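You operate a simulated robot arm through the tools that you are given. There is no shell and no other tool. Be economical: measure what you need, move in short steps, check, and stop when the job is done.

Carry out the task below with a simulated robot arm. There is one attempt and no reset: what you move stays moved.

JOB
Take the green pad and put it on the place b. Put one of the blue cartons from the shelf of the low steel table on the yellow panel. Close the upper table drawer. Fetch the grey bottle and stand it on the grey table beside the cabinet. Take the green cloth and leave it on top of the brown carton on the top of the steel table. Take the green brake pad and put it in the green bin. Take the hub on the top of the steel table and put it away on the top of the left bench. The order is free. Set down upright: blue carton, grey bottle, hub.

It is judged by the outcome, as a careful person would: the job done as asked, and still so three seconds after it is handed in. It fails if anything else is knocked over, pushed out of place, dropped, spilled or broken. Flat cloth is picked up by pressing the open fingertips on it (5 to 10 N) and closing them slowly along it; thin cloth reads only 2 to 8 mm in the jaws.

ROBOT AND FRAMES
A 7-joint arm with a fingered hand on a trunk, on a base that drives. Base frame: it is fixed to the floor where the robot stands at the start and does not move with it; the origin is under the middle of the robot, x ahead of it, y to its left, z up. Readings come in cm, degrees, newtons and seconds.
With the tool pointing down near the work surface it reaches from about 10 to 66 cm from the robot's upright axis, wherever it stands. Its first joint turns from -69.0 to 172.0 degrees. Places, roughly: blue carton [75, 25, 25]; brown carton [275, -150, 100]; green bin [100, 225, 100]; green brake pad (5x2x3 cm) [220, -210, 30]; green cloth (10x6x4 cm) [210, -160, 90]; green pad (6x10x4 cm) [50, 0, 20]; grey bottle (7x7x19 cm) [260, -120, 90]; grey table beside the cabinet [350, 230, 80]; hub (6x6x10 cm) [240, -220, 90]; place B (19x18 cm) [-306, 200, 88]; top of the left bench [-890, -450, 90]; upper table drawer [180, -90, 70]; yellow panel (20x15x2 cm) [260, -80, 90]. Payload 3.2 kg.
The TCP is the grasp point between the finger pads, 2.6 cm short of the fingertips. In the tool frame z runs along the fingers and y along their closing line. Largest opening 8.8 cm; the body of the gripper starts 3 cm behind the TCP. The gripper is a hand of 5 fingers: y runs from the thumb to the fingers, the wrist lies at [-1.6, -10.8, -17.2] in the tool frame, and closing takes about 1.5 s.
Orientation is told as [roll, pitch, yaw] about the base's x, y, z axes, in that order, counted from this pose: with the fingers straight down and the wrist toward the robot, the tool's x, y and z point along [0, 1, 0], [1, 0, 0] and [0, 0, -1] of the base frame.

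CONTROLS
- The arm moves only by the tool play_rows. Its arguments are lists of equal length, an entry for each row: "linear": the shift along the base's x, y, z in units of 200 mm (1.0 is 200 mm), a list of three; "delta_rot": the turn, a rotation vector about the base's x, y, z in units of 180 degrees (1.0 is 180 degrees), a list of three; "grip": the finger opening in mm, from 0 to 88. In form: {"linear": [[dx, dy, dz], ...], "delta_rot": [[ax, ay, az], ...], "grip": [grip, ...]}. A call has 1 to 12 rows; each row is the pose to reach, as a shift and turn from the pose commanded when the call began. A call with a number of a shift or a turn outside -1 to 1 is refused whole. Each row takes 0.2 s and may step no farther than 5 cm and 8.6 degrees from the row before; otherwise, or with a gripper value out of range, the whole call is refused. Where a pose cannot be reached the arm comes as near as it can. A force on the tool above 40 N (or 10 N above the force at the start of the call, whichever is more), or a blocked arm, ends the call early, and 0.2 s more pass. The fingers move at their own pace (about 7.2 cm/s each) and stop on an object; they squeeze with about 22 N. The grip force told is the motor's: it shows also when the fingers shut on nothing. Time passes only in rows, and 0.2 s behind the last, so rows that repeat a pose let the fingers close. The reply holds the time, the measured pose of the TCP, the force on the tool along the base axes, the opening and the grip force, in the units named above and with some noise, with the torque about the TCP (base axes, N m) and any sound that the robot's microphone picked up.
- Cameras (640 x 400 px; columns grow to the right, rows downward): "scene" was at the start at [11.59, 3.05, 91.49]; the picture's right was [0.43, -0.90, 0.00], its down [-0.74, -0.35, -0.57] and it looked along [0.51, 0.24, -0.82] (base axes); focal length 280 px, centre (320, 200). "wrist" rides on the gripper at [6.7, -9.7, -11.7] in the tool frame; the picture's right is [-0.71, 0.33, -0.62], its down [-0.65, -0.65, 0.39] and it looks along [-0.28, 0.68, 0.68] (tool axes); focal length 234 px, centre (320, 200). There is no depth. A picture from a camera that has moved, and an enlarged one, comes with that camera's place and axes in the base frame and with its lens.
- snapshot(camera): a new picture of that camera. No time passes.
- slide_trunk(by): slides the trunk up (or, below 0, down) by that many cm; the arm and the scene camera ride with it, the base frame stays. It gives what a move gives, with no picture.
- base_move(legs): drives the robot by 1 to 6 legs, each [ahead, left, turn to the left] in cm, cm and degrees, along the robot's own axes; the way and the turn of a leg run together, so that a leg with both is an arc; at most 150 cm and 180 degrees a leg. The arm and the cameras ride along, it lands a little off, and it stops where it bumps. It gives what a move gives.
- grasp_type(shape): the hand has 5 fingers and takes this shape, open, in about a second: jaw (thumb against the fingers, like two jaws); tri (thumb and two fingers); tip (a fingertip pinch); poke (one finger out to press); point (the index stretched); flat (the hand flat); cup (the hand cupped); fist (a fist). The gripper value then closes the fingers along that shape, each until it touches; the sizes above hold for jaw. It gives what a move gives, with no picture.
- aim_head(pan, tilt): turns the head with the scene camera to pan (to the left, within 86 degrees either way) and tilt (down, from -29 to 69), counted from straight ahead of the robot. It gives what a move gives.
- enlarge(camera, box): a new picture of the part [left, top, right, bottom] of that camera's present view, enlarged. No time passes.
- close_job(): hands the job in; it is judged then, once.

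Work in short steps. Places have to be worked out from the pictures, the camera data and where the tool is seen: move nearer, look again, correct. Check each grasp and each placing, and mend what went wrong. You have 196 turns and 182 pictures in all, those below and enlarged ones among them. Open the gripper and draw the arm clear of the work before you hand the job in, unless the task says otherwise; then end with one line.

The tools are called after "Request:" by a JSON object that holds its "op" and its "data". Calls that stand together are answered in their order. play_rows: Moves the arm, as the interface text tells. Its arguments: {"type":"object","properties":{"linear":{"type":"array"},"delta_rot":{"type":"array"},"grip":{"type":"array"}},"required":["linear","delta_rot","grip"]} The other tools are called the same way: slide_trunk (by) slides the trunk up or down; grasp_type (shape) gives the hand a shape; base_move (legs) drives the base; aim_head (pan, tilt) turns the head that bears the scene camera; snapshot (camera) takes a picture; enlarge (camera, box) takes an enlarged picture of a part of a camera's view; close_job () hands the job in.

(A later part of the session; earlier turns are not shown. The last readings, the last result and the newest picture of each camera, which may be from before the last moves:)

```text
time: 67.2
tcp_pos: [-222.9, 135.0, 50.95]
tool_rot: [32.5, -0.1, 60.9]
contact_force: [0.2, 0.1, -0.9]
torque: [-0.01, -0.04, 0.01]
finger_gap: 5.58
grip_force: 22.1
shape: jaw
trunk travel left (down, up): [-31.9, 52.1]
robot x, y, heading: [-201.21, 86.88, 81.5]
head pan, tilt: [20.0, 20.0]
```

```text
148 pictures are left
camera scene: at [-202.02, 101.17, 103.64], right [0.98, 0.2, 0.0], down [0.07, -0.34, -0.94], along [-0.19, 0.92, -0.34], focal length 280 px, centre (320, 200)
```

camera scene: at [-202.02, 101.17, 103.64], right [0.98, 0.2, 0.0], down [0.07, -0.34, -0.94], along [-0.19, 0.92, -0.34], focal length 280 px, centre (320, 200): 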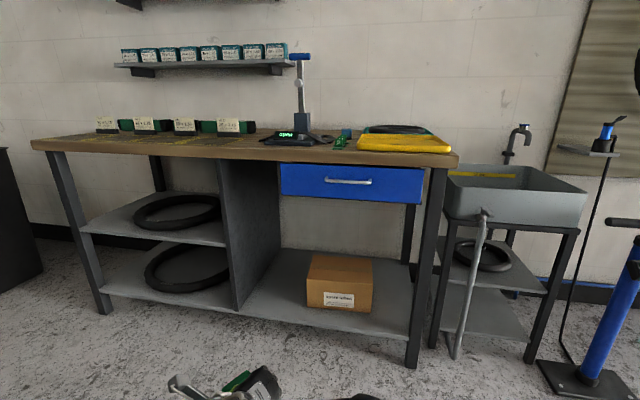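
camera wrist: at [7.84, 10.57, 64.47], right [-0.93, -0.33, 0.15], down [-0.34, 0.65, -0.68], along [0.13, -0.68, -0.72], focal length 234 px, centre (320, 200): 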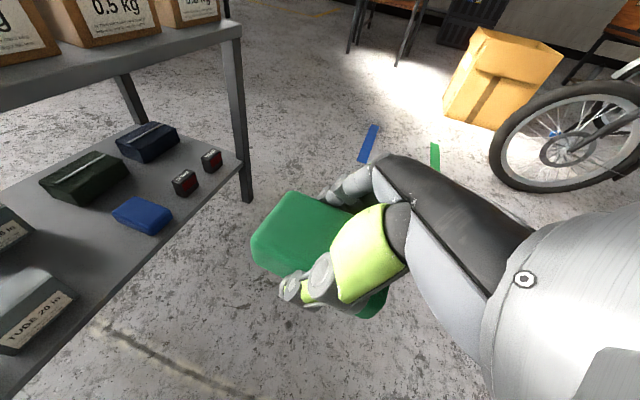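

I'll raise the trunk to see the bench top from above.

Request:
{"op": "slide_trunk", "data": {"by": 50}}

Request:
{"op": "aim_head", "data": {"pan": 30, "tilt": 35}}

Request:
{"op": "snapshot", "data": {"camera": "scene"}}

```text
refused: 50 is not a number from -40 to 40
```

```text
time: 67.9
tcp_pos: [-223.09, 135.02, 50.82]
tool_rot: [32.5, -0.1, 60.8]
contact_force: [0.4, 0.4, -0.6]
torque: [-0.01, -0.01, -0.02]
finger_gap: 5.59
grip_force: 22.4
shape: jaw
trunk travel left (down, up): [-31.9, 52.1]
robot x, y, heading: [-200.85, 87.49, 81.8]
head pan, tilt: [30.0, 35.0]
```

```text
147 pictures are left
camera scene: at [-203.38, 100.25, 101.26], right [0.93, 0.37, 0.0], down [0.21, -0.53, -0.82], along [-0.3, 0.76, -0.57], focal length 280 px, centre (320, 200)
```

scene: 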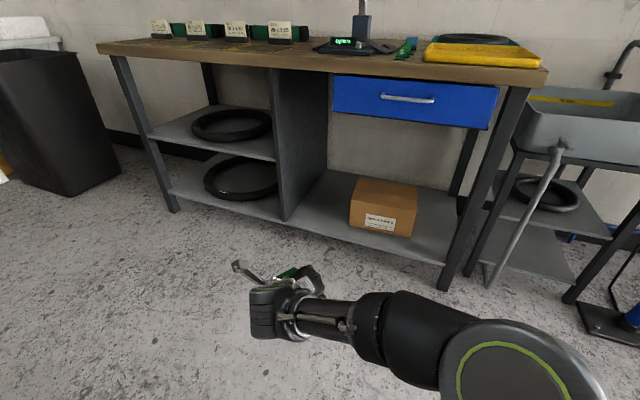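

Raising 40 cm instead.

Request:
{"op": "slide_trunk", "data": {"by": 40}}

Request:
{"op": "snapshot", "data": {"camera": "scene"}}

```text
time: 71.8
tcp_pos: [-223.03, 135.03, 90.84]
tool_rot: [32.5, -0.1, 60.8]
contact_force: [-0.6, -0.6, -0.3]
torque: [-0.01, 0.03, 0.01]
finger_gap: 5.6
grip_force: 22.2
shape: jaw
trunk travel left (down, up): [-71.9, 12.1]
robot x, y, heading: [-201.23, 86.96, 81.3]
head pan, tilt: [30.0, 35.0]
```

```text
146 pictures are left
camera scene: at [-203.39, 100.25, 141.25], right [0.93, 0.37, 0.0], down [0.21, -0.53, -0.82], along [-0.3, 0.76, -0.57], focal length 280 px, centre (320, 200)
```

scene: 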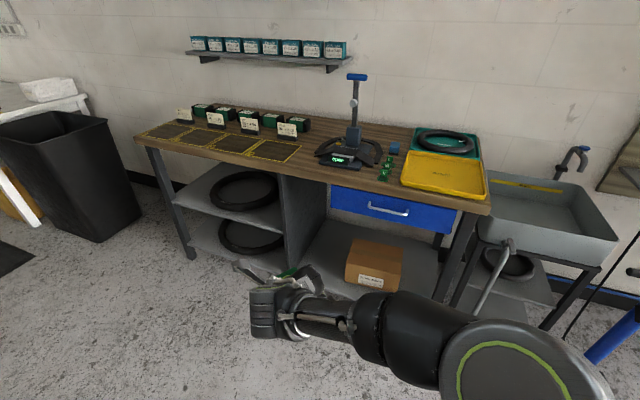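

Request:
{"op": "enlarge", "data": {"camera": "scene", "box": [130, 90, 330, 180]}}

```text
3.20 times, centred on (230, 135) of scene
camera zoom: at [-203.39, 100.25, 141.25], right [0.93, 0.37, 0.0], down [0.21, -0.53, -0.82], along [-0.3, 0.76, -0.57], focal length 897 px, centre (608, 408)
```

zoom: 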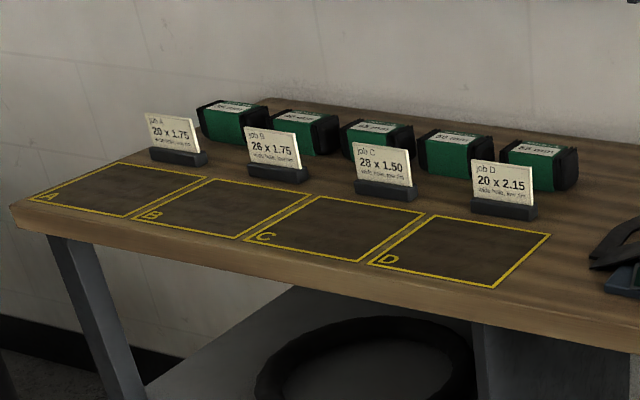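

Place B is at about (-306, 199, 88) and the bench's front edge at y≈185. Raise a bit and drive so the hand comes over it.

Request:
{"op": "slide_trunk", "data": {"by": 6}}

Request:
{"op": "base_move", "data": {"legs": [[0, 91.6, 0], [30, 0, 0]]}}

Request:
{"op": "aim_head", "data": {"pan": 30, "tilt": 50}}

Request:
{"op": "snapshot", "data": {"camera": "scene"}}

Request:
{"op": "snapshot", "data": {"camera": "wrist"}}

```text
time: 72.8
tcp_pos: [-223.11, 134.97, 96.89]
tool_rot: [32.5, 0.0, 60.9]
contact_force: [0.8, 0.1, -0.7]
torque: [0.0, 0.0, -0.02]
finger_gap: 5.62
grip_force: 21.7
shape: jaw
trunk travel left (down, up): [-77.9, 6.1]
robot x, y, heading: [-201.13, 86.97, 81.6]
head pan, tilt: [30.0, 35.0]
```

```text
time: 79.2
tcp_pos: [-309.43, 177.7, 96.9]
tool_rot: [32.5, -0.1, 61.6]
contact_force: [-0.2, -0.4, 0.2]
torque: [-0.01, 0.02, 0.0]
finger_gap: 5.58
grip_force: 22.5
shape: jaw
trunk travel left (down, up): [-77.9, 6.1]
robot x, y, heading: [-286.9, 130.31, 82.5]
head pan, tilt: [30.0, 35.0]
```

```text
time: 80.0
tcp_pos: [-309.37, 177.81, 96.81]
tool_rot: [32.5, -0.2, 61.8]
contact_force: [-0.9, -0.2, -0.8]
torque: [0.0, -0.02, 0.0]
finger_gap: 5.57
grip_force: 21.7
shape: jaw
trunk travel left (down, up): [-77.9, 6.1]
robot x, y, heading: [-286.79, 130.27, 82.0]
head pan, tilt: [30.0, 50.0]
```

```text
144 pictures are left
camera scene: at [-288.89, 142.26, 145.09], right [0.93, 0.38, 0.0], down [0.29, -0.71, -0.64], along [-0.24, 0.6, -0.77], focal length 280 px, centre (320, 200)
```

scene: 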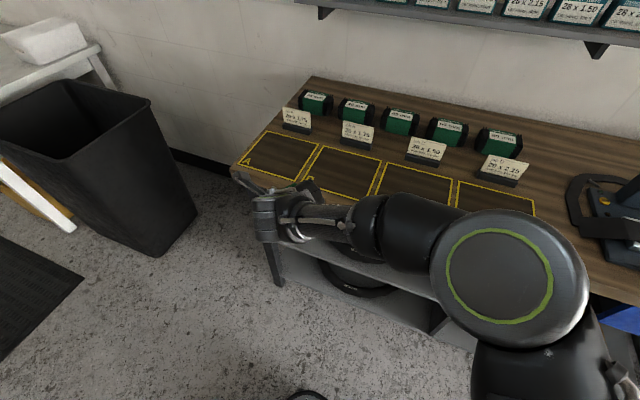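

```text
143 pictures are left
camera wrist: at [-313.38, 168.83, 110.5], right [0.98, -0.15, 0.15], down [-0.01, -0.74, -0.68], along [0.21, 0.66, -0.72], focal length 234 px, centre (320, 200)
```

wrist: 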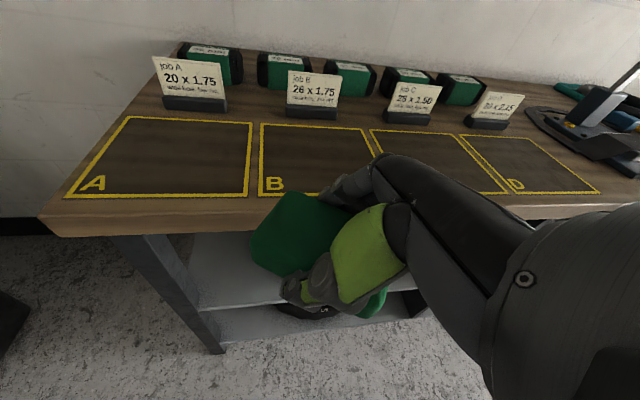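

B's centre is at (-305.8, 198.2). Move there, then lower slowly until contact.

Request:
{"op": "base_move", "data": {"legs": [[20.6, -0.8, 0]]}}

Request:
{"op": "slide_trunk", "data": {"by": -4}}

Request:
{"op": "snapshot", "data": {"camera": "wrist"}}

```text
time: 81.6
tcp_pos: [-305.84, 198.34, 96.94]
tool_rot: [32.5, -0.1, 61.7]
contact_force: [0.4, 0.0, 0.2]
torque: [0.01, 0.0, -0.01]
finger_gap: 5.61
grip_force: 21.9
shape: jaw
trunk travel left (down, up): [-77.9, 6.1]
robot x, y, heading: [-283.21, 150.6, 82.3]
head pan, tilt: [30.0, 50.0]
```

```text
time: 82.4
tcp_pos: [-305.76, 198.35, 92.96]
tool_rot: [32.5, -0.1, 61.7]
contact_force: [0.2, -1.9, -0.9]
torque: [-0.01, -0.02, 0.01]
finger_gap: 5.59
grip_force: 21.8
shape: jaw
trunk travel left (down, up): [-73.9, 10.1]
robot x, y, heading: [-283.17, 150.92, 82.3]
head pan, tilt: [30.0, 50.0]
```

```text
142 pictures are left
camera wrist: at [-309.73, 189.3, 106.51], right [0.98, -0.15, 0.15], down [-0.01, -0.74, -0.68], along [0.21, 0.66, -0.72], focal length 234 px, centre (320, 200)
```

wrist: 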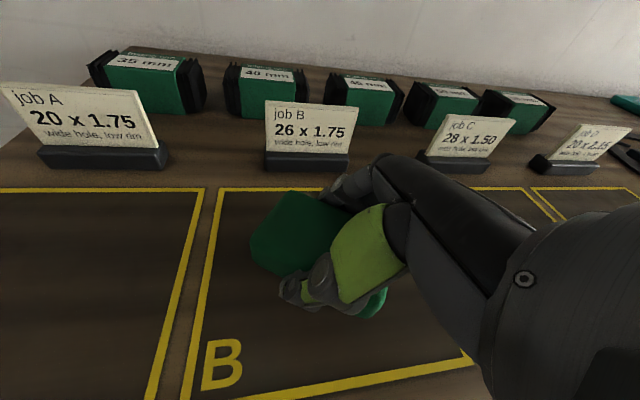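

Request:
{"op": "slide_trunk", "data": {"by": -0.8}}

Request:
{"op": "slide_trunk", "data": {"by": -0.5}}

```text
time: 83.0
tcp_pos: [-305.65, 198.36, 91.93]
tool_rot: [32.6, -0.1, 61.5]
contact_force: [-0.2, -0.9, 0.6]
torque: [0.0, 0.02, 0.01]
finger_gap: 5.58
grip_force: 22.0
shape: jaw
trunk travel left (down, up): [-73.1, 10.9]
robot x, y, heading: [-282.73, 151.04, 81.9]
head pan, tilt: [30.0, 50.0]
```

```text
time: 83.5
tcp_pos: [-305.6, 198.32, 91.66]
tool_rot: [32.6, -0.1, 61.6]
contact_force: [0.0, -0.1, 3.1]
torque: [0.06, -0.11, -0.04]
finger_gap: 5.6
grip_force: 22.1
shape: jaw
trunk travel left (down, up): [-72.6, 11.4]
robot x, y, heading: [-283.03, 150.52, 82.4]
head pan, tilt: [30.0, 50.0]
```

Pad touches (3 N). Release and rise.

Request:
{"op": "slide_trunk", "data": {"by": -0.2}}

Request:
{"op": "play_rows", "data": {"linear": [[0, 0, 0], [0, 0, 0], [0, 0, 0], [0, 0, 0], [0, 0, 0]], "delta_rot": [[0, 0, 0], [0, 0, 0], [0, 0, 0], [0, 0, 0], [0, 0, 0]], "grip": [60, 65, 75, 85, 88]}}

Request:
{"op": "slide_trunk", "data": {"by": 9}}

Request:
{"op": "base_move", "data": {"legs": [[-30, 0, 0]]}}

Request:
{"op": "snapshot", "data": {"camera": "wrist"}}

```text
time: 84.1
tcp_pos: [-305.61, 198.19, 91.53]
tool_rot: [32.5, -0.2, 61.6]
contact_force: [2.1, -0.4, 9.5]
torque: [0.24, -0.31, -0.07]
finger_gap: 5.58
grip_force: 22.4
shape: jaw
trunk travel left (down, up): [-72.4, 11.6]
robot x, y, heading: [-283.28, 150.71, 82.3]
head pan, tilt: [30.0, 50.0]
```

```text
time: 85.3
tcp_pos: [-305.67, 198.26, 91.36]
tool_rot: [32.5, -0.1, 61.6]
contact_force: [0.3, 0.2, -0.1]
torque: [0.02, -0.03, -0.01]
finger_gap: 8.79
grip_force: 0.2
shape: jaw
trunk travel left (down, up): [-72.4, 11.6]
robot x, y, heading: [-283.41, 150.91, 82.2]
head pan, tilt: [30.0, 50.0]
```

```text
time: 86.5
tcp_pos: [-305.67, 198.3, 100.35]
tool_rot: [32.5, 0.0, 61.6]
contact_force: [0.4, 0.4, -1.0]
torque: [0.05, 0.02, -0.02]
finger_gap: 8.78
grip_force: 0.0
shape: jaw
trunk travel left (down, up): [-81.4, 2.6]
robot x, y, heading: [-283.13, 150.87, 82.3]
head pan, tilt: [30.0, 50.0]
```

```text
time: 88.6
tcp_pos: [-309.57, 168.73, 100.52]
tool_rot: [32.5, 0.0, 61.3]
contact_force: [0.3, 0.2, -0.4]
torque: [0.0, 0.0, 0.01]
finger_gap: 8.8
grip_force: 0.1
shape: jaw
trunk travel left (down, up): [-81.4, 2.6]
robot x, y, heading: [-286.9, 121.05, 82.4]
head pan, tilt: [30.0, 50.0]
```

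```text
141 pictures are left
camera wrist: at [-313.72, 159.72, 113.99], right [0.98, -0.15, 0.15], down [-0.01, -0.74, -0.68], along [0.21, 0.66, -0.72], focal length 234 px, centre (320, 200)
```

wrist: 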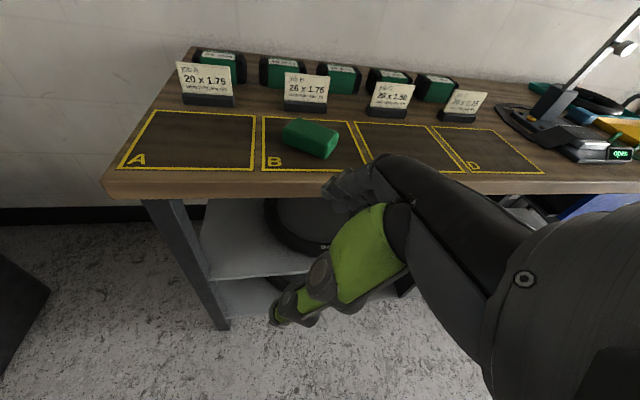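

Pad rests in B. Next is the blue carton, best reached from behind the low table. I drive back, turn to heading 0 and go along y≈90.

Request:
{"op": "base_move", "data": {"legs": [[-30, 0, 0], [0, 0, -82.4], [150, 0, 0], [148, 0, 0]]}}

Request:
{"op": "slide_trunk", "data": {"by": -40}}

Request:
{"op": "aim_head", "data": {"pan": 0, "tilt": 25}}

Request:
{"op": "snapshot", "data": {"camera": "scene"}}

```text
time: 108.0
tcp_pos: [49.41, 117.25, 100.37]
tool_rot: [32.5, -0.1, -21.2]
contact_force: [-0.9, 0.3, -0.2]
torque: [0.01, 0.03, -0.01]
finger_gap: 8.82
grip_force: 0.0
shape: jaw
trunk travel left (down, up): [-81.4, 2.6]
robot x, y, heading: [4.98, 88.85, -0.5]
head pan, tilt: [30.0, 50.0]
```

```text
time: 111.9
tcp_pos: [49.47, 117.16, 60.38]
tool_rot: [32.5, -0.1, -21.2]
contact_force: [-0.2, -0.3, -0.5]
torque: [0.01, -0.01, -0.01]
finger_gap: 8.77
grip_force: 0.0
shape: jaw
trunk travel left (down, up): [-41.4, 42.6]
robot x, y, heading: [5.02, 88.54, -0.7]
head pan, tilt: [30.0, 50.0]
```

```text
time: 112.8
tcp_pos: [49.48, 117.21, 60.38]
tool_rot: [32.5, -0.1, -21.2]
contact_force: [0.4, 0.4, -0.7]
torque: [-0.02, 0.0, 0.0]
finger_gap: 8.79
grip_force: 0.0
shape: jaw
trunk travel left (down, up): [-41.4, 42.6]
robot x, y, heading: [5.03, 88.88, -0.4]
head pan, tilt: [0.0, 25.0]
```

```text
140 pictures are left
camera scene: at [19.41, 88.71, 112.33], right [-0.01, -1.0, 0.0], down [-0.42, 0.0, -0.91], along [0.91, -0.01, -0.42], focal length 280 px, centre (320, 200)
```

scene: 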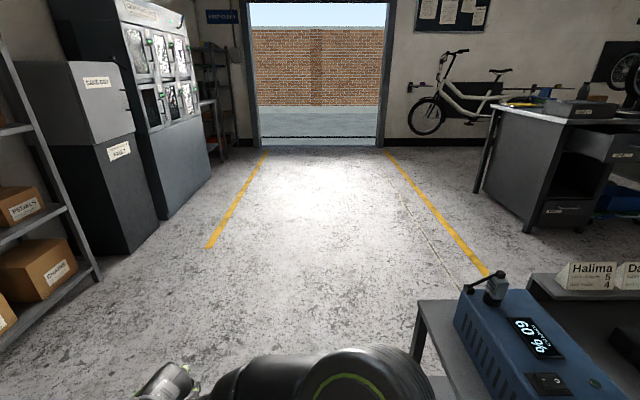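

Clear ahead. Drive past the table, turn to heading 130 and look at the shelf from behind.

Request:
{"op": "base_move", "data": {"legs": [[145, 0, 0], [0, -55, 0], [0, 0, 130]]}}

Request:
{"op": "aim_head", "data": {"pan": 50, "tilt": 45}}

Request:
{"op": "snapshot", "data": {"camera": "scene"}}

Request:
{"op": "snapshot", "data": {"camera": "wrist"}}

```text
time: 128.2
tcp_pos: [101.42, 50.16, 60.37]
tool_rot: [32.6, -0.1, 108.8]
contact_force: [-0.7, 0.1, 0.6]
torque: [0.0, 0.02, -0.02]
finger_gap: 8.77
grip_force: 0.1
shape: jaw
trunk travel left (down, up): [-41.4, 42.6]
robot x, y, heading: [151.89, 34.22, 129.4]
head pan, tilt: [0.0, 25.0]
```

```text
time: 129.3
tcp_pos: [101.37, 50.2, 60.46]
tool_rot: [32.5, -0.1, 108.7]
contact_force: [-1.1, -0.6, -0.3]
torque: [0.02, 0.03, -0.01]
finger_gap: 8.79
grip_force: 0.0
shape: jaw
trunk travel left (down, up): [-41.4, 42.6]
robot x, y, heading: [151.88, 34.23, 129.6]
head pan, tilt: [50.0, 45.0]
```

```text
139 pictures are left
camera scene: at [140.45, 38.2, 109.28], right [0.01, 1.0, 0.0], down [0.71, -0.01, -0.71], along [-0.71, 0.01, -0.71], focal length 280 px, centre (320, 200)
```

scene: 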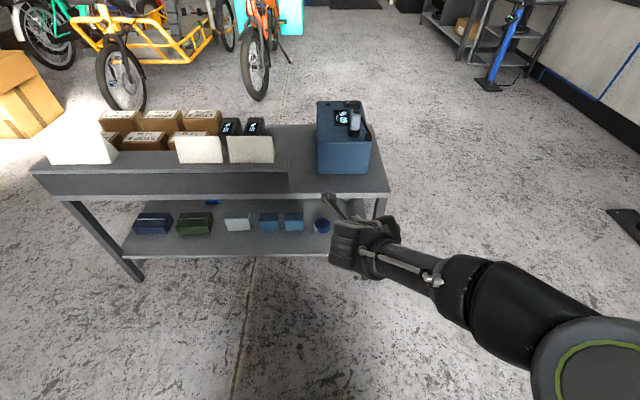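

```text
138 pictures are left
camera wrist: at [105.18, 41.07, 74.0], right [0.78, 0.61, 0.15], down [0.53, -0.51, -0.68], along [-0.34, 0.6, -0.72], focal length 234 px, centre (320, 200)
```

wrist: 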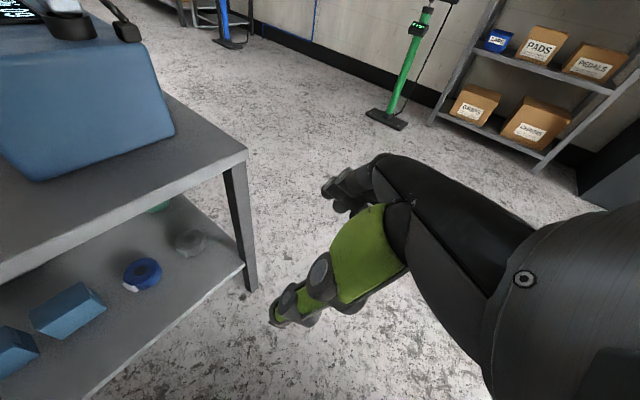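

Request:
{"op": "enlarge", "data": {"camera": "scene", "box": [200, 180, 360, 280]}}

```text
4.00 times, centred on (280, 230) of scene
camera zoom: at [140.45, 38.2, 109.28], right [0.01, 1.0, 0.0], down [0.71, -0.01, -0.71], along [-0.71, 0.01, -0.71], focal length 1121 px, centre (480, 80)
```

zoom: 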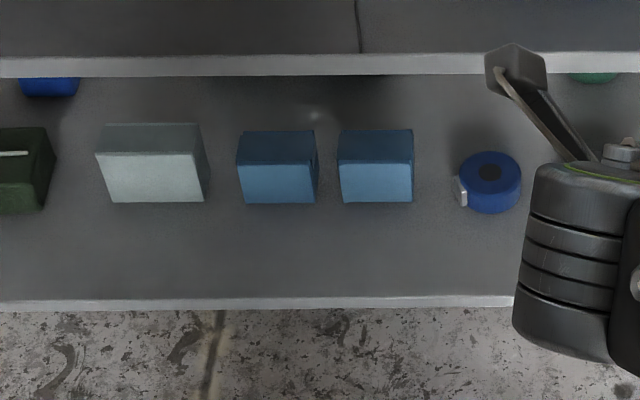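

The cartons measure about 7.2 (y) × 4.5 (x) × 6 high. "GRIPS" is at about (65, 28.6, 18–24). I'll use the proven tilted posture with closing along y, so adjust tool yaw and heading and get low behind the table.

Request:
{"op": "play_rows", "data": {"linear": [[0, 0, 0], [0, 0, 0]], "delta_rot": [[0, 0, -0.02], [0, 0, -0.034]], "grip": [88, 88]}}

Request:
{"op": "base_move", "data": {"legs": [[0, 0, -12.7]]}}

Request:
{"op": "slide_trunk", "data": {"by": -33}}

```text
time: 129.9
tcp_pos: [101.6, 50.13, 60.3]
tool_rot: [32.6, 0.1, 102.6]
contact_force: [-0.3, 1.3, 0.4]
torque: [0.01, -0.01, 0.01]
finger_gap: 8.76
grip_force: 0.0
shape: jaw
trunk travel left (down, up): [-41.4, 42.6]
robot x, y, heading: [151.51, 34.16, 129.2]
head pan, tilt: [50.0, 45.0]
```

```text
time: 131.1
tcp_pos: [106.13, 60.83, 60.41]
tool_rot: [32.4, -0.1, 90.1]
contact_force: [0.2, -0.5, -0.2]
torque: [0.0, 0.0, -0.01]
finger_gap: 8.8
grip_force: 0.1
shape: jaw
trunk travel left (down, up): [-41.4, 42.6]
robot x, y, heading: [151.69, 34.78, 117.0]
head pan, tilt: [50.0, 45.0]
```

```text
time: 134.4
tcp_pos: [106.09, 60.69, 27.43]
tool_rot: [32.4, 0.0, 90.1]
contact_force: [0.3, -0.1, 0.0]
torque: [0.01, 0.0, -0.04]
finger_gap: 8.77
grip_force: 0.2
shape: jaw
trunk travel left (down, up): [-8.4, 75.6]
robot x, y, heading: [151.62, 34.22, 116.9]
head pan, tilt: [50.0, 45.0]
```

Move so the hand is in front of GRIPS, still outside the table, and look.

Request:
{"op": "base_move", "data": {"legs": [[-22.7, 26.2, 0]]}}

Request:
{"op": "snapshot", "data": {"camera": "wrist"}}

Request:
{"op": "snapshot", "data": {"camera": "scene"}}

```text
time: 136.6
tcp_pos: [92.54, 29.57, 27.46]
tool_rot: [32.5, 0.0, 89.9]
contact_force: [0.1, -0.9, 0.7]
torque: [0.0, 0.02, 0.04]
finger_gap: 8.76
grip_force: 0.0
shape: jaw
trunk travel left (down, up): [-8.4, 75.6]
robot x, y, heading: [137.58, 3.07, 116.6]
head pan, tilt: [50.0, 45.0]
```

```text
136 pictures are left
camera wrist: at [93.2, 19.66, 40.98], right [0.93, 0.33, 0.15], down [0.34, -0.65, -0.68], along [-0.13, 0.68, -0.72], focal length 234 px, centre (320, 200)
```

wrist: 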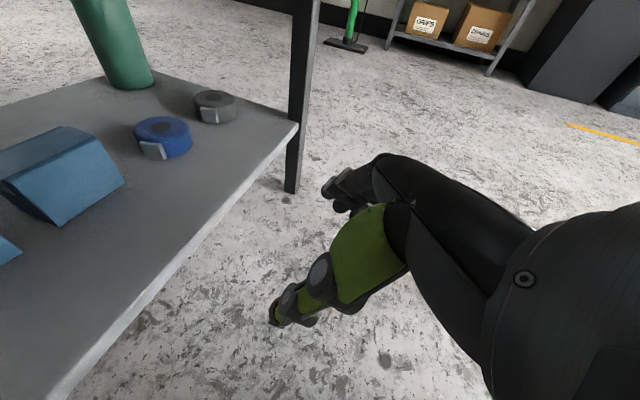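

```text
135 pictures are left
camera scene: at [127.9, 9.25, 76.28], right [0.23, 0.97, 0.0], down [0.69, -0.16, -0.71], along [-0.69, 0.16, -0.71], focal length 280 px, centre (320, 200)
```

scene: 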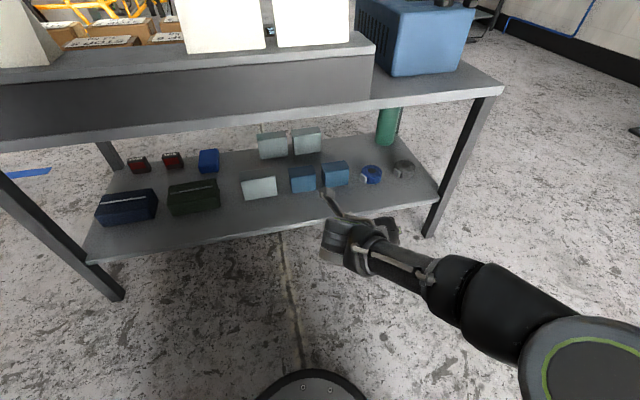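

GRIPS refined: centre y=28.9, width 7.2, back face x≈66.5. Advance in two steps above it.

Request:
{"op": "base_move", "data": {"legs": [[8, 17, 0]]}}

Request:
{"op": "snapshot", "data": {"camera": "wrist"}}

```text
time: 138.2
tcp_pos: [73.56, 28.87, 27.42]
tool_rot: [32.4, 0.0, 90.0]
contact_force: [-0.3, 0.2, 0.0]
torque: [0.01, 0.0, -0.04]
finger_gap: 8.79
grip_force: 0.1
shape: jaw
trunk travel left (down, up): [-8.4, 75.6]
robot x, y, heading: [118.96, 2.57, 116.8]
head pan, tilt: [50.0, 45.0]
```

```text
134 pictures are left
camera wrist: at [74.26, 19.02, 40.98], right [0.93, 0.33, 0.15], down [0.34, -0.65, -0.68], along [-0.13, 0.68, -0.72], focal length 234 px, centre (320, 200)
```

wrist: 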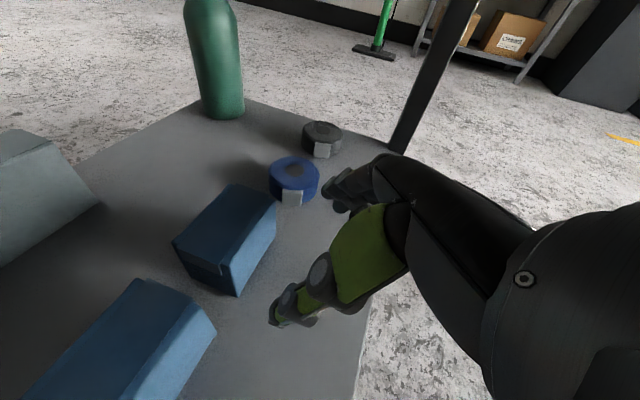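

Now the last 9 cm, over the carton.

Request:
{"op": "base_move", "data": {"legs": [[4.3, 8, 0]]}}

Request:
{"op": "snapshot", "data": {"camera": "wrist"}}

```text
time: 139.3
tcp_pos: [64.53, 29.05, 27.21]
tool_rot: [32.5, 0.0, 89.9]
contact_force: [-0.7, 0.0, -0.7]
torque: [-0.03, -0.01, 0.0]
finger_gap: 8.78
grip_force: 0.1
shape: jaw
trunk travel left (down, up): [-8.4, 75.6]
robot x, y, heading: [109.86, 2.22, 117.0]
head pan, tilt: [50.0, 45.0]
```

```text
133 pictures are left
camera wrist: at [65.19, 19.14, 40.99], right [0.93, 0.33, 0.15], down [0.34, -0.65, -0.68], along [-0.13, 0.68, -0.72], focal length 234 px, centre (320, 200)
```

wrist: 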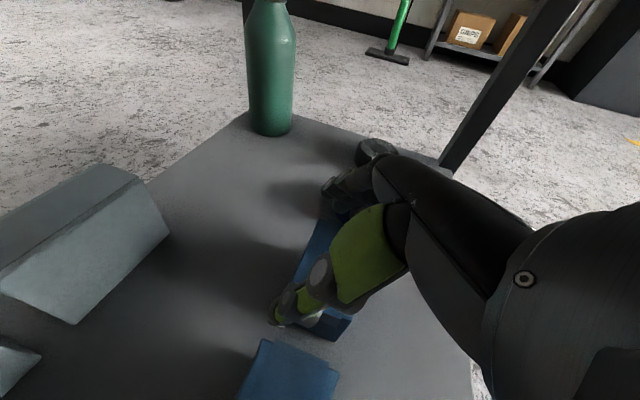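

Thumb is just outside the carton's left face. Lower and check for contact.

Request:
{"op": "slide_trunk", "data": {"by": -2.5}}

Request:
{"op": "slide_trunk", "data": {"by": -1.6}}

Request:
{"op": "snapshot", "data": {"camera": "wrist"}}

```text
time: 140.0
tcp_pos: [64.52, 28.85, 24.98]
tool_rot: [32.4, 0.0, 89.9]
contact_force: [0.1, 1.9, 1.9]
torque: [0.04, -0.06, 0.03]
finger_gap: 8.78
grip_force: 0.1
shape: jaw
trunk travel left (down, up): [-5.9, 78.1]
robot x, y, heading: [110.17, 2.62, 116.8]
head pan, tilt: [50.0, 45.0]
```

```text
time: 140.6
tcp_pos: [64.53, 28.9, 23.54]
tool_rot: [32.6, -0.2, 89.8]
contact_force: [2.0, -1.2, 11.0]
torque: [-0.06, -0.11, 0.01]
finger_gap: 8.77
grip_force: 0.1
shape: jaw
trunk travel left (down, up): [-4.3, 79.7]
robot x, y, heading: [109.85, 2.65, 116.6]
head pan, tilt: [50.0, 45.0]
```

```text
132 pictures are left
camera wrist: at [65.21, 19.13, 37.07], right [0.93, 0.33, 0.14], down [0.34, -0.65, -0.68], along [-0.13, 0.68, -0.72], focal length 234 px, centre (320, 200)
```

wrist: 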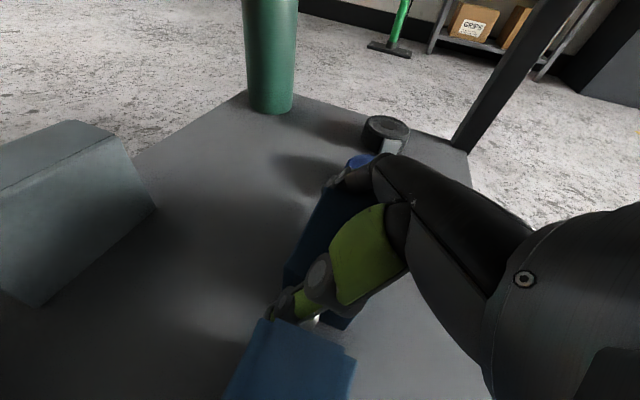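

Palm touches the carton's top (11 N, centred). Raise 0.4 and close.

Request:
{"op": "slide_trunk", "data": {"by": 0.4}}

Request:
{"op": "play_rows", "data": {"linear": [[0, 0, 0], [0, 0, 0], [0, 0, 0], [0, 0, 0], [0, 0, 0], [0, 0, 0]], "delta_rot": [[0, 0, 0], [0, 0, 0], [0, 0, 0], [0, 0, 0], [0, 0, 0], [0, 0, 0]], "grip": [80, 74, 68, 64, 60, 60]}}

Request:
{"op": "slide_trunk", "data": {"by": 3.5}}

Request:
{"op": "snapshot", "data": {"camera": "wrist"}}

```text
time: 141.1
tcp_pos: [64.73, 28.84, 23.59]
tool_rot: [32.4, 0.0, 89.9]
contact_force: [0.7, -0.1, 0.4]
torque: [-0.04, 0.05, -0.02]
finger_gap: 8.77
grip_force: 0.1
shape: jaw
trunk travel left (down, up): [-4.7, 79.3]
robot x, y, heading: [109.77, 2.39, 116.5]
head pan, tilt: [50.0, 45.0]
```

```text
time: 142.5
tcp_pos: [64.62, 28.99, 23.67]
tool_rot: [32.4, 0.0, 89.8]
contact_force: [-0.1, -0.4, 0.1]
torque: [-0.01, 0.05, 0.02]
finger_gap: 7.43
grip_force: 21.6
shape: jaw
trunk travel left (down, up): [-4.7, 79.3]
robot x, y, heading: [109.9, 2.51, 116.7]
head pan, tilt: [50.0, 45.0]
```

```text
time: 143.3
tcp_pos: [64.51, 28.97, 27.28]
tool_rot: [32.5, 0.0, 90.0]
contact_force: [0.2, 0.8, -1.0]
torque: [-0.03, 0.01, 0.0]
finger_gap: 7.47
grip_force: 22.0
shape: jaw
trunk travel left (down, up): [-8.2, 75.8]
robot x, y, heading: [110.27, 2.33, 116.8]
head pan, tilt: [50.0, 45.0]
```

```text
131 pictures are left
camera wrist: at [65.19, 19.15, 40.79], right [0.93, 0.33, 0.15], down [0.34, -0.65, -0.68], along [-0.13, 0.68, -0.72], focal length 234 px, centre (320, 200)
```

wrist: 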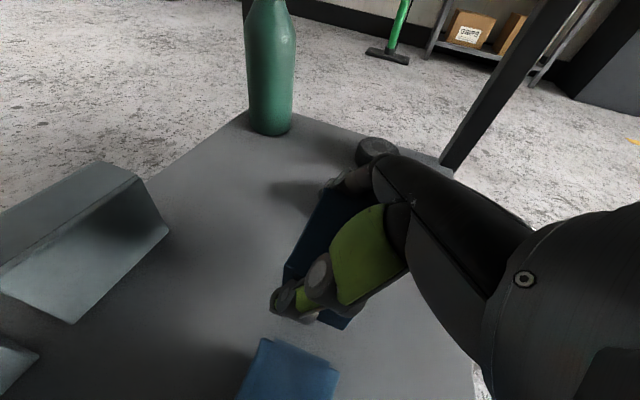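

Carton held. Back out along +x, raise, and look at the steel table.

Request:
{"op": "base_move", "data": {"legs": [[-17, -34, 0]]}}

Request:
{"op": "slide_trunk", "data": {"by": 40}}

Request:
{"op": "slide_trunk", "data": {"by": 34}}

Request:
{"op": "aim_head", "data": {"pan": -86, "tilt": 30}}

Request:
{"op": "snapshot", "data": {"camera": "scene"}}

Request:
{"op": "snapshot", "data": {"camera": "wrist"}}

```text
time: 145.8
tcp_pos: [103.66, 29.78, 27.16]
tool_rot: [32.5, 0.0, 90.1]
contact_force: [0.0, -0.3, -1.4]
torque: [0.02, -0.01, 0.01]
finger_gap: 7.48
grip_force: 21.5
shape: jaw
trunk travel left (down, up): [-8.2, 75.8]
robot x, y, heading: [149.29, 3.44, 117.0]
head pan, tilt: [50.0, 45.0]
```

```text
time: 149.6
tcp_pos: [103.58, 29.76, 67.09]
tool_rot: [32.5, 0.1, 90.1]
contact_force: [-0.8, -0.2, -2.3]
torque: [0.02, -0.02, 0.03]
finger_gap: 7.47
grip_force: 22.1
shape: jaw
trunk travel left (down, up): [-48.2, 35.8]
robot x, y, heading: [149.51, 3.09, 116.9]
head pan, tilt: [50.0, 45.0]
```

```text
time: 152.9
tcp_pos: [103.47, 29.67, 101.28]
tool_rot: [32.4, 0.0, 90.1]
contact_force: [0.7, -0.4, -1.1]
torque: [-0.01, 0.02, 0.02]
finger_gap: 7.47
grip_force: 22.1
shape: jaw
trunk travel left (down, up): [-82.2, 1.8]
robot x, y, heading: [149.0, 3.18, 116.9]
head pan, tilt: [50.0, 45.0]
```

```text
time: 155.1
tcp_pos: [103.74, 29.66, 101.17]
tool_rot: [32.5, 0.0, 90.1]
contact_force: [-0.2, 0.3, 0.3]
torque: [0.0, 0.01, 0.0]
finger_gap: 7.49
grip_force: 22.0
shape: jaw
trunk travel left (down, up): [-82.2, 1.8]
robot x, y, heading: [149.21, 3.56, 117.0]
head pan, tilt: [-85.9, 30.0]
```

```text
130 pictures are left
camera scene: at [154.74, 12.45, 152.34], right [0.52, -0.86, 0.0], down [-0.43, -0.26, -0.87], along [0.74, 0.45, -0.5], focal length 280 px, centre (320, 200)
```

scene: 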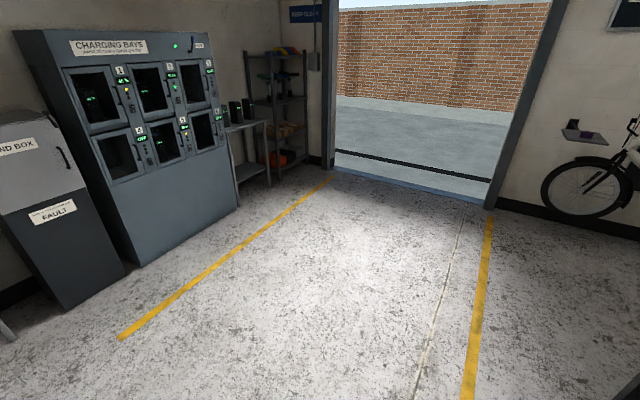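

```text
129 pictures are left
camera wrist: at [104.33, 19.92, 114.78], right [0.93, 0.33, 0.15], down [0.34, -0.65, -0.68], along [-0.13, 0.68, -0.72], focal length 234 px, centre (320, 200)
```

wrist: 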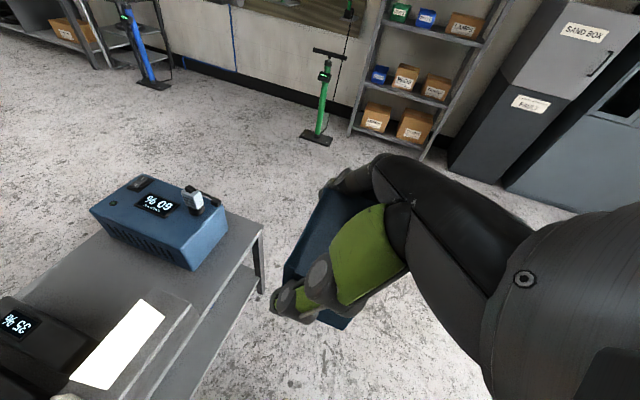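

Turn to face the steel table.

Request:
{"op": "base_move", "data": {"legs": [[0, 0, -150]]}}

Request:
{"op": "aim_head", "data": {"pan": -25, "tilt": 35}}

Request:
{"op": "snapshot", "data": {"camera": "scene"}}

```text
time: 161.6
tcp_pos: [201.7, 5.2, 101.2]
tool_rot: [32.4, 0.0, -57.9]
contact_force: [-0.6, -0.1, -0.3]
torque: [-0.01, -0.04, -0.01]
finger_gap: 7.42
grip_force: 22.0
shape: jaw
trunk travel left (down, up): [-82.2, 1.8]
robot x, y, heading: [149.35, 3.15, -30.7]
head pan, tilt: [-85.9, 30.0]
```

```text
time: 162.9
tcp_pos: [201.69, 5.15, 101.18]
tool_rot: [32.4, 0.0, -57.8]
contact_force: [-0.1, -0.1, -2.1]
torque: [0.0, -0.01, -0.01]
finger_gap: 7.41
grip_force: 22.4
shape: jaw
trunk travel left (down, up): [-82.2, 1.8]
robot x, y, heading: [149.43, 3.07, -30.8]
head pan, tilt: [-25.0, 35.0]
```

```text
128 pictures are left
camera scene: at [158.53, -6.56, 151.56], right [-0.83, -0.56, 0.0], down [-0.32, 0.48, -0.82], along [0.46, -0.68, -0.57], focal length 280 px, centre (320, 200)
```

scene: 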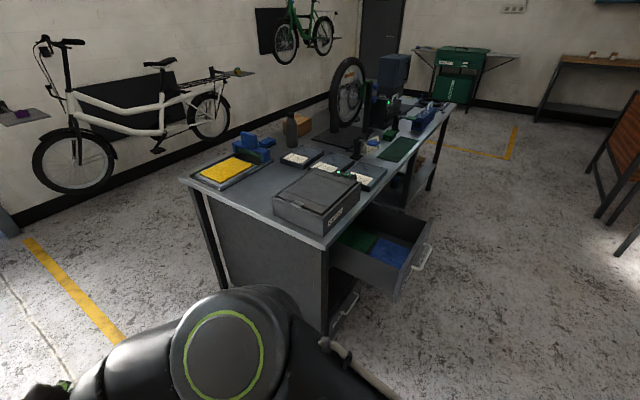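

Request:
{"op": "enlarge", "data": {"camera": "scene", "box": [170, 80, 330, 240]}}

Request:
{"op": "enlarge", "data": {"camera": "scene", "box": [310, 50, 470, 210]}}

Request:
{"op": "enlarge", "data": {"camera": "scene", "box": [270, 160, 450, 340]}}

```text
2.50 times, centred on (250, 160) of scene
camera zoom: at [158.53, -6.56, 151.56], right [-0.83, -0.56, 0.0], down [-0.32, 0.48, -0.82], along [0.46, -0.68, -0.57], focal length 701 px, centre (495, 300)
```

zoom: 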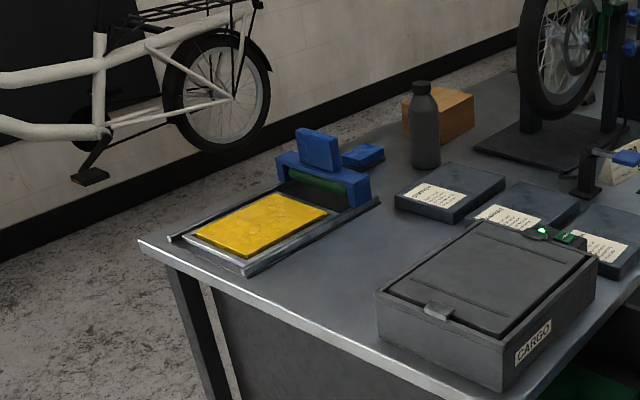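

```text
2.50 times, centred on (390, 130) of scene
camera zoom: at [158.53, -6.56, 151.56], right [-0.83, -0.56, 0.0], down [-0.32, 0.48, -0.82], along [0.46, -0.68, -0.57], focal length 701 px, centre (145, 375)
```

zoom: 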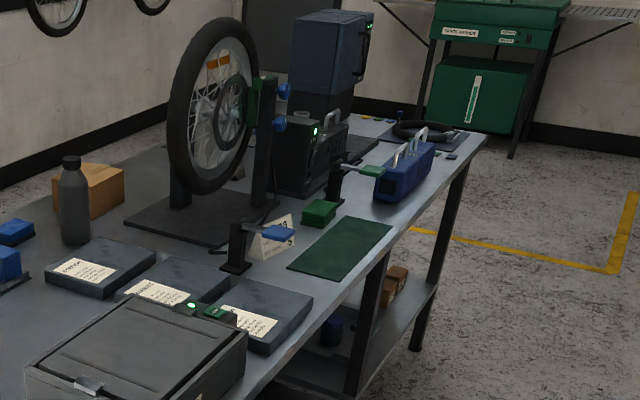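

```text
2.22 times, centred on (360, 250) of scene
camera zoom: at [158.53, -6.56, 151.56], right [-0.83, -0.56, 0.0], down [-0.32, 0.48, -0.82], along [0.46, -0.68, -0.57], focal length 623 px, centre (231, 89)
```

zoom: 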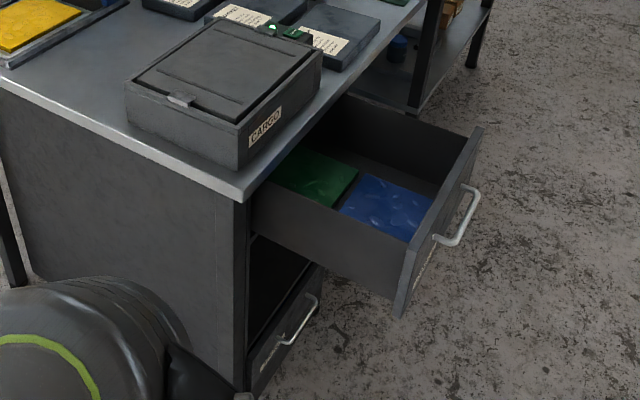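

The yellow panel is at about x 250–264, y −87…−67 (centre (257, −76.7)), top ≈ 91. I'll come at it from the table's end (edge y≈−61): drive to (241, 10), then turn to −105.

Request:
{"op": "base_move", "data": {"legs": [[75, 53, 0], [0, 0, -74.2]]}}

Request:
{"op": "slide_trunk", "data": {"by": 1.8}}

Request:
{"op": "aim_head", "data": {"pan": 15, "tilt": 45}}

Request:
{"op": "snapshot", "data": {"camera": "scene"}}

Request:
{"op": "snapshot", "data": {"camera": "wrist"}}

```text
time: 170.9
tcp_pos: [255.29, -40.01, 101.23]
tool_rot: [32.5, 0.0, -132.2]
contact_force: [-0.7, 0.1, -1.3]
torque: [-0.02, -0.02, 0.0]
finger_gap: 7.41
grip_force: 21.4
shape: jaw
trunk travel left (down, up): [-82.2, 1.8]
robot x, y, heading: [239.33, 10.38, -105.6]
head pan, tilt: [-25.0, 35.0]
```

```text
time: 171.6
tcp_pos: [255.19, -39.95, 103.01]
tool_rot: [32.5, 0.1, -132.3]
contact_force: [-0.4, 1.0, -0.5]
torque: [0.01, -0.03, -0.03]
finger_gap: 7.41
grip_force: 21.8
shape: jaw
trunk travel left (down, up): [-84.0, 0.0]
robot x, y, heading: [239.72, 9.81, -105.5]
head pan, tilt: [-25.0, 35.0]
```

```text
time: 172.6
tcp_pos: [255.24, -40.03, 103.05]
tool_rot: [32.5, 0.1, -132.3]
contact_force: [0.0, 0.2, -0.9]
torque: [-0.01, 0.02, -0.02]
finger_gap: 7.43
grip_force: 21.5
shape: jaw
trunk travel left (down, up): [-84.0, 0.0]
robot x, y, heading: [239.31, 10.27, -105.6]
head pan, tilt: [15.0, 45.0]
```

```text
124 pictures are left
camera scene: at [238.15, -2.82, 151.87], right [-1.0, 0.01, 0.0], down [0.01, 0.71, -0.71], along [-0.01, -0.71, -0.71], focal length 280 px, centre (320, 200)
```

scene: 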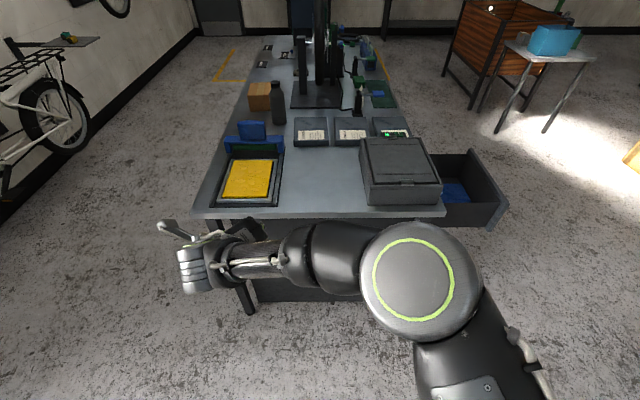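

```text
123 pictures are left
camera wrist: at [261.28, -32.42, 116.59], right [-0.91, 0.38, 0.15], down [0.19, 0.71, -0.68], along [-0.36, -0.59, -0.72], focal length 234 px, centre (320, 200)
```

wrist: 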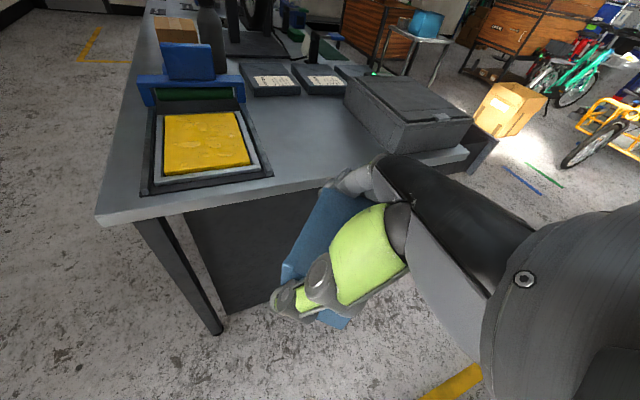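

Panel centre refined to about (262, −73). Moving most of the way there and checking.

Request:
{"op": "base_move", "data": {"legs": [[18, 15.4, 0], [12, 0, 0]]}}

Request:
{"op": "slide_trunk", "data": {"by": -3.5}}

Request:
{"op": "snapshot", "data": {"camera": "wrist"}}

Request:
{"op": "snapshot", "data": {"camera": "scene"}}

```text
time: 175.2
tcp_pos: [262.55, -72.98, 103.03]
tool_rot: [32.5, 0.0, -132.1]
contact_force: [-0.3, 0.2, -2.0]
torque: [-0.02, -0.01, 0.01]
finger_gap: 7.42
grip_force: 22.0
shape: jaw
trunk travel left (down, up): [-84.0, 0.0]
robot x, y, heading: [246.46, -22.6, -105.5]
head pan, tilt: [15.0, 45.0]
```

```text
time: 176.0
tcp_pos: [262.28, -72.96, 99.43]
tool_rot: [32.5, -0.1, -132.3]
contact_force: [0.5, 0.9, -0.9]
torque: [-0.01, 0.0, 0.0]
finger_gap: 7.41
grip_force: 22.2
shape: jaw
trunk travel left (down, up): [-80.5, 3.5]
robot x, y, heading: [246.15, -22.85, -105.4]
head pan, tilt: [15.0, 45.0]
```

```text
122 pictures are left
camera wrist: at [268.47, -65.45, 113.09], right [-0.91, 0.38, 0.15], down [0.19, 0.71, -0.68], along [-0.36, -0.59, -0.72], focal length 234 px, centre (320, 200)
```

wrist: 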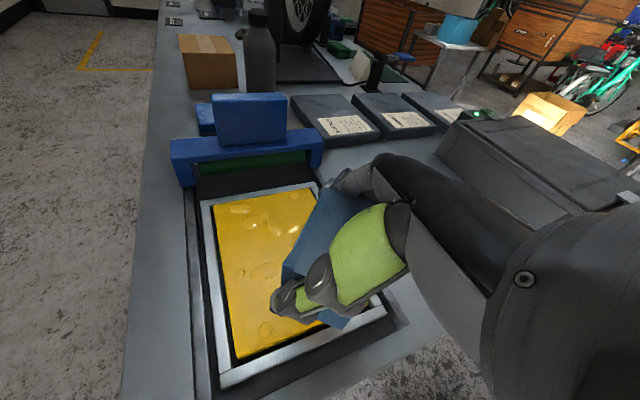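

```text
121 pictures are left
camera scene: at [245.31, -35.88, 148.37], right [-1.0, 0.01, 0.0], down [0.0, 0.71, -0.71], along [0.0, -0.71, -0.71], focal length 280 px, centre (320, 200)
```

scene: 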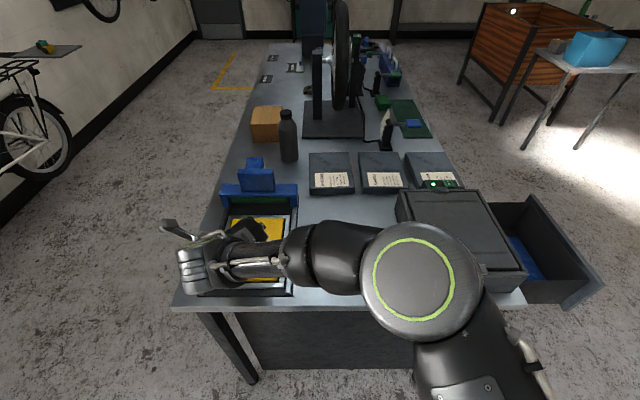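

The panel's back edge is at y≈−86, so the centre is a bit farther: I shift by (1, −2.8) and lower.

Request:
{"op": "base_move", "data": {"legs": [[2.4, 1.6, 0]]}}

Request:
{"op": "slide_trunk", "data": {"by": -2.5}}

Request:
{"op": "slide_trunk", "data": {"by": -0.7}}

Request:
{"op": "snapshot", "data": {"camera": "wrist"}}

```text
time: 176.8
tcp_pos: [263.26, -75.54, 99.53]
tool_rot: [32.6, 0.0, -132.2]
contact_force: [-0.2, 0.7, -0.5]
torque: [-0.01, 0.0, -0.01]
finger_gap: 7.4
grip_force: 22.3
shape: jaw
trunk travel left (down, up): [-80.5, 3.5]
robot x, y, heading: [247.36, -25.52, -105.3]
head pan, tilt: [15.0, 45.0]
```

```text
time: 177.6
tcp_pos: [263.26, -75.85, 96.95]
tool_rot: [32.5, 0.0, -132.2]
contact_force: [0.7, -0.5, -1.7]
torque: [0.0, 0.0, 0.01]
finger_gap: 7.42
grip_force: 21.9
shape: jaw
trunk travel left (down, up): [-78.0, 6.0]
robot x, y, heading: [247.6, -25.42, -105.5]
head pan, tilt: [15.0, 45.0]
```

```text
time: 178.1
tcp_pos: [263.43, -75.78, 96.27]
tool_rot: [32.5, 0.1, -132.3]
contact_force: [-0.7, -0.4, -1.1]
torque: [-0.02, 0.0, 0.02]
finger_gap: 7.4
grip_force: 22.4
shape: jaw
trunk travel left (down, up): [-77.3, 6.7]
robot x, y, heading: [247.54, -25.47, -105.3]
head pan, tilt: [15.0, 45.0]
```

```text
120 pictures are left
camera wrist: at [269.37, -68.13, 109.89], right [-0.91, 0.38, 0.15], down [0.19, 0.71, -0.68], along [-0.36, -0.59, -0.72], focal length 234 px, centre (320, 200)
```

wrist: 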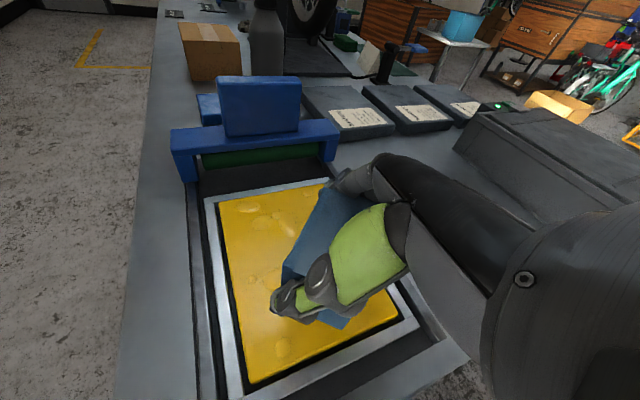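

Well over the panel. Continue lowering until contact.

Request:
{"op": "slide_trunk", "data": {"by": -0.8}}

Request:
{"op": "slide_trunk", "data": {"by": -0.6}}

Request:
{"op": "slide_trunk", "data": {"by": -0.5}}

```text
time: 178.7
tcp_pos: [263.34, -75.65, 95.46]
tool_rot: [32.5, 0.0, -132.1]
contact_force: [0.2, 0.0, -0.9]
torque: [-0.01, 0.0, 0.01]
finger_gap: 7.41
grip_force: 22.3
shape: jaw
trunk travel left (down, up): [-76.5, 7.5]
robot x, y, heading: [247.35, -25.34, -105.5]
head pan, tilt: [15.0, 45.0]
```

```text
time: 179.2
tcp_pos: [263.33, -75.8, 94.85]
tool_rot: [32.5, 0.0, -132.1]
contact_force: [1.0, 0.3, -1.1]
torque: [-0.01, 0.01, 0.03]
finger_gap: 7.4
grip_force: 22.3
shape: jaw
trunk travel left (down, up): [-75.9, 8.1]
robot x, y, heading: [247.47, -25.26, -105.3]
head pan, tilt: [15.0, 45.0]
```

```text
time: 179.8
tcp_pos: [263.34, -75.67, 94.38]
tool_rot: [32.4, 0.0, -132.1]
contact_force: [-0.4, 0.2, -0.3]
torque: [-0.02, 0.02, -0.03]
finger_gap: 7.41
grip_force: 22.0
shape: jaw
trunk travel left (down, up): [-75.4, 8.6]
robot x, y, heading: [247.48, -25.38, -105.0]
head pan, tilt: [15.0, 45.0]
```

Request:
{"op": "slide_trunk", "data": {"by": -0.5}}

Request:
{"op": "slide_trunk", "data": {"by": -0.4}}

Request:
{"op": "snapshot", "data": {"camera": "wrist"}}

```text
time: 180.3
tcp_pos: [263.42, -75.55, 93.85]
tool_rot: [32.6, 0.0, -132.2]
contact_force: [-0.7, -0.8, -1.7]
torque: [-0.02, -0.03, 0.03]
finger_gap: 7.43
grip_force: 22.3
shape: jaw
trunk travel left (down, up): [-74.9, 9.1]
robot x, y, heading: [247.49, -25.66, -105.7]
head pan, tilt: [15.0, 45.0]
```

```text
time: 180.8
tcp_pos: [263.42, -75.75, 93.48]
tool_rot: [32.5, 0.0, -132.3]
contact_force: [-0.3, -0.3, -0.5]
torque: [-0.05, 0.0, -0.01]
finger_gap: 7.43
grip_force: 22.5
shape: jaw
trunk travel left (down, up): [-74.5, 9.5]
robot x, y, heading: [247.5, -25.8, -105.5]
head pan, tilt: [15.0, 45.0]
```

```text
119 pictures are left
camera wrist: at [269.37, -68.13, 107.08], right [-0.91, 0.38, 0.15], down [0.19, 0.71, -0.68], along [-0.36, -0.59, -0.72], focal length 234 px, centre (320, 200)
```

wrist: 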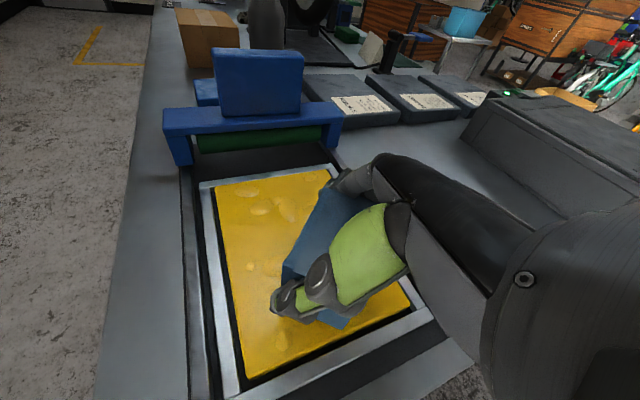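

Table is lower than assumed, so I re-derive the panel centre as (263.4, −78.5). Shift 2 cm and keep lowering.

Request:
{"op": "base_move", "data": {"legs": [[2, 0.5, 0]]}}

Request:
{"op": "slide_trunk", "data": {"by": -0.6}}

Request:
{"op": "slide_trunk", "data": {"by": -0.5}}

Request:
{"op": "slide_trunk", "data": {"by": -0.4}}

```text
time: 181.6
tcp_pos: [263.24, -77.66, 93.57]
tool_rot: [32.4, 0.0, -132.2]
contact_force: [-0.9, 0.6, -1.5]
torque: [0.03, 0.01, -0.04]
finger_gap: 7.42
grip_force: 21.8
shape: jaw
trunk travel left (down, up): [-74.5, 9.5]
robot x, y, heading: [247.49, -27.39, -105.3]
head pan, tilt: [15.0, 45.0]
```

```text
time: 182.2
tcp_pos: [263.3, -77.76, 92.84]
tool_rot: [32.3, 0.1, -132.2]
contact_force: [-0.1, -0.9, -1.6]
torque: [0.01, 0.0, 0.01]
finger_gap: 7.43
grip_force: 22.1
shape: jaw
trunk travel left (down, up): [-73.9, 10.1]
robot x, y, heading: [247.11, -27.63, -105.2]
head pan, tilt: [15.0, 45.0]
```

```text
time: 182.7
tcp_pos: [263.35, -77.69, 92.23]
tool_rot: [32.5, 0.0, -132.2]
contact_force: [-0.5, -1.0, -2.0]
torque: [0.02, -0.05, 0.03]
finger_gap: 7.39
grip_force: 21.8
shape: jaw
trunk travel left (down, up): [-73.4, 10.6]
robot x, y, heading: [247.58, -27.4, -105.4]
head pan, tilt: [15.0, 45.0]
```

```text
time: 183.3
tcp_pos: [263.27, -77.74, 91.96]
tool_rot: [32.5, 0.0, -132.3]
contact_force: [0.7, 0.2, -1.1]
torque: [-0.01, 0.01, 0.01]
finger_gap: 7.38
grip_force: 22.1
shape: jaw
trunk travel left (down, up): [-73.0, 11.0]
robot x, y, heading: [247.21, -27.05, -105.5]
head pan, tilt: [15.0, 45.0]
```

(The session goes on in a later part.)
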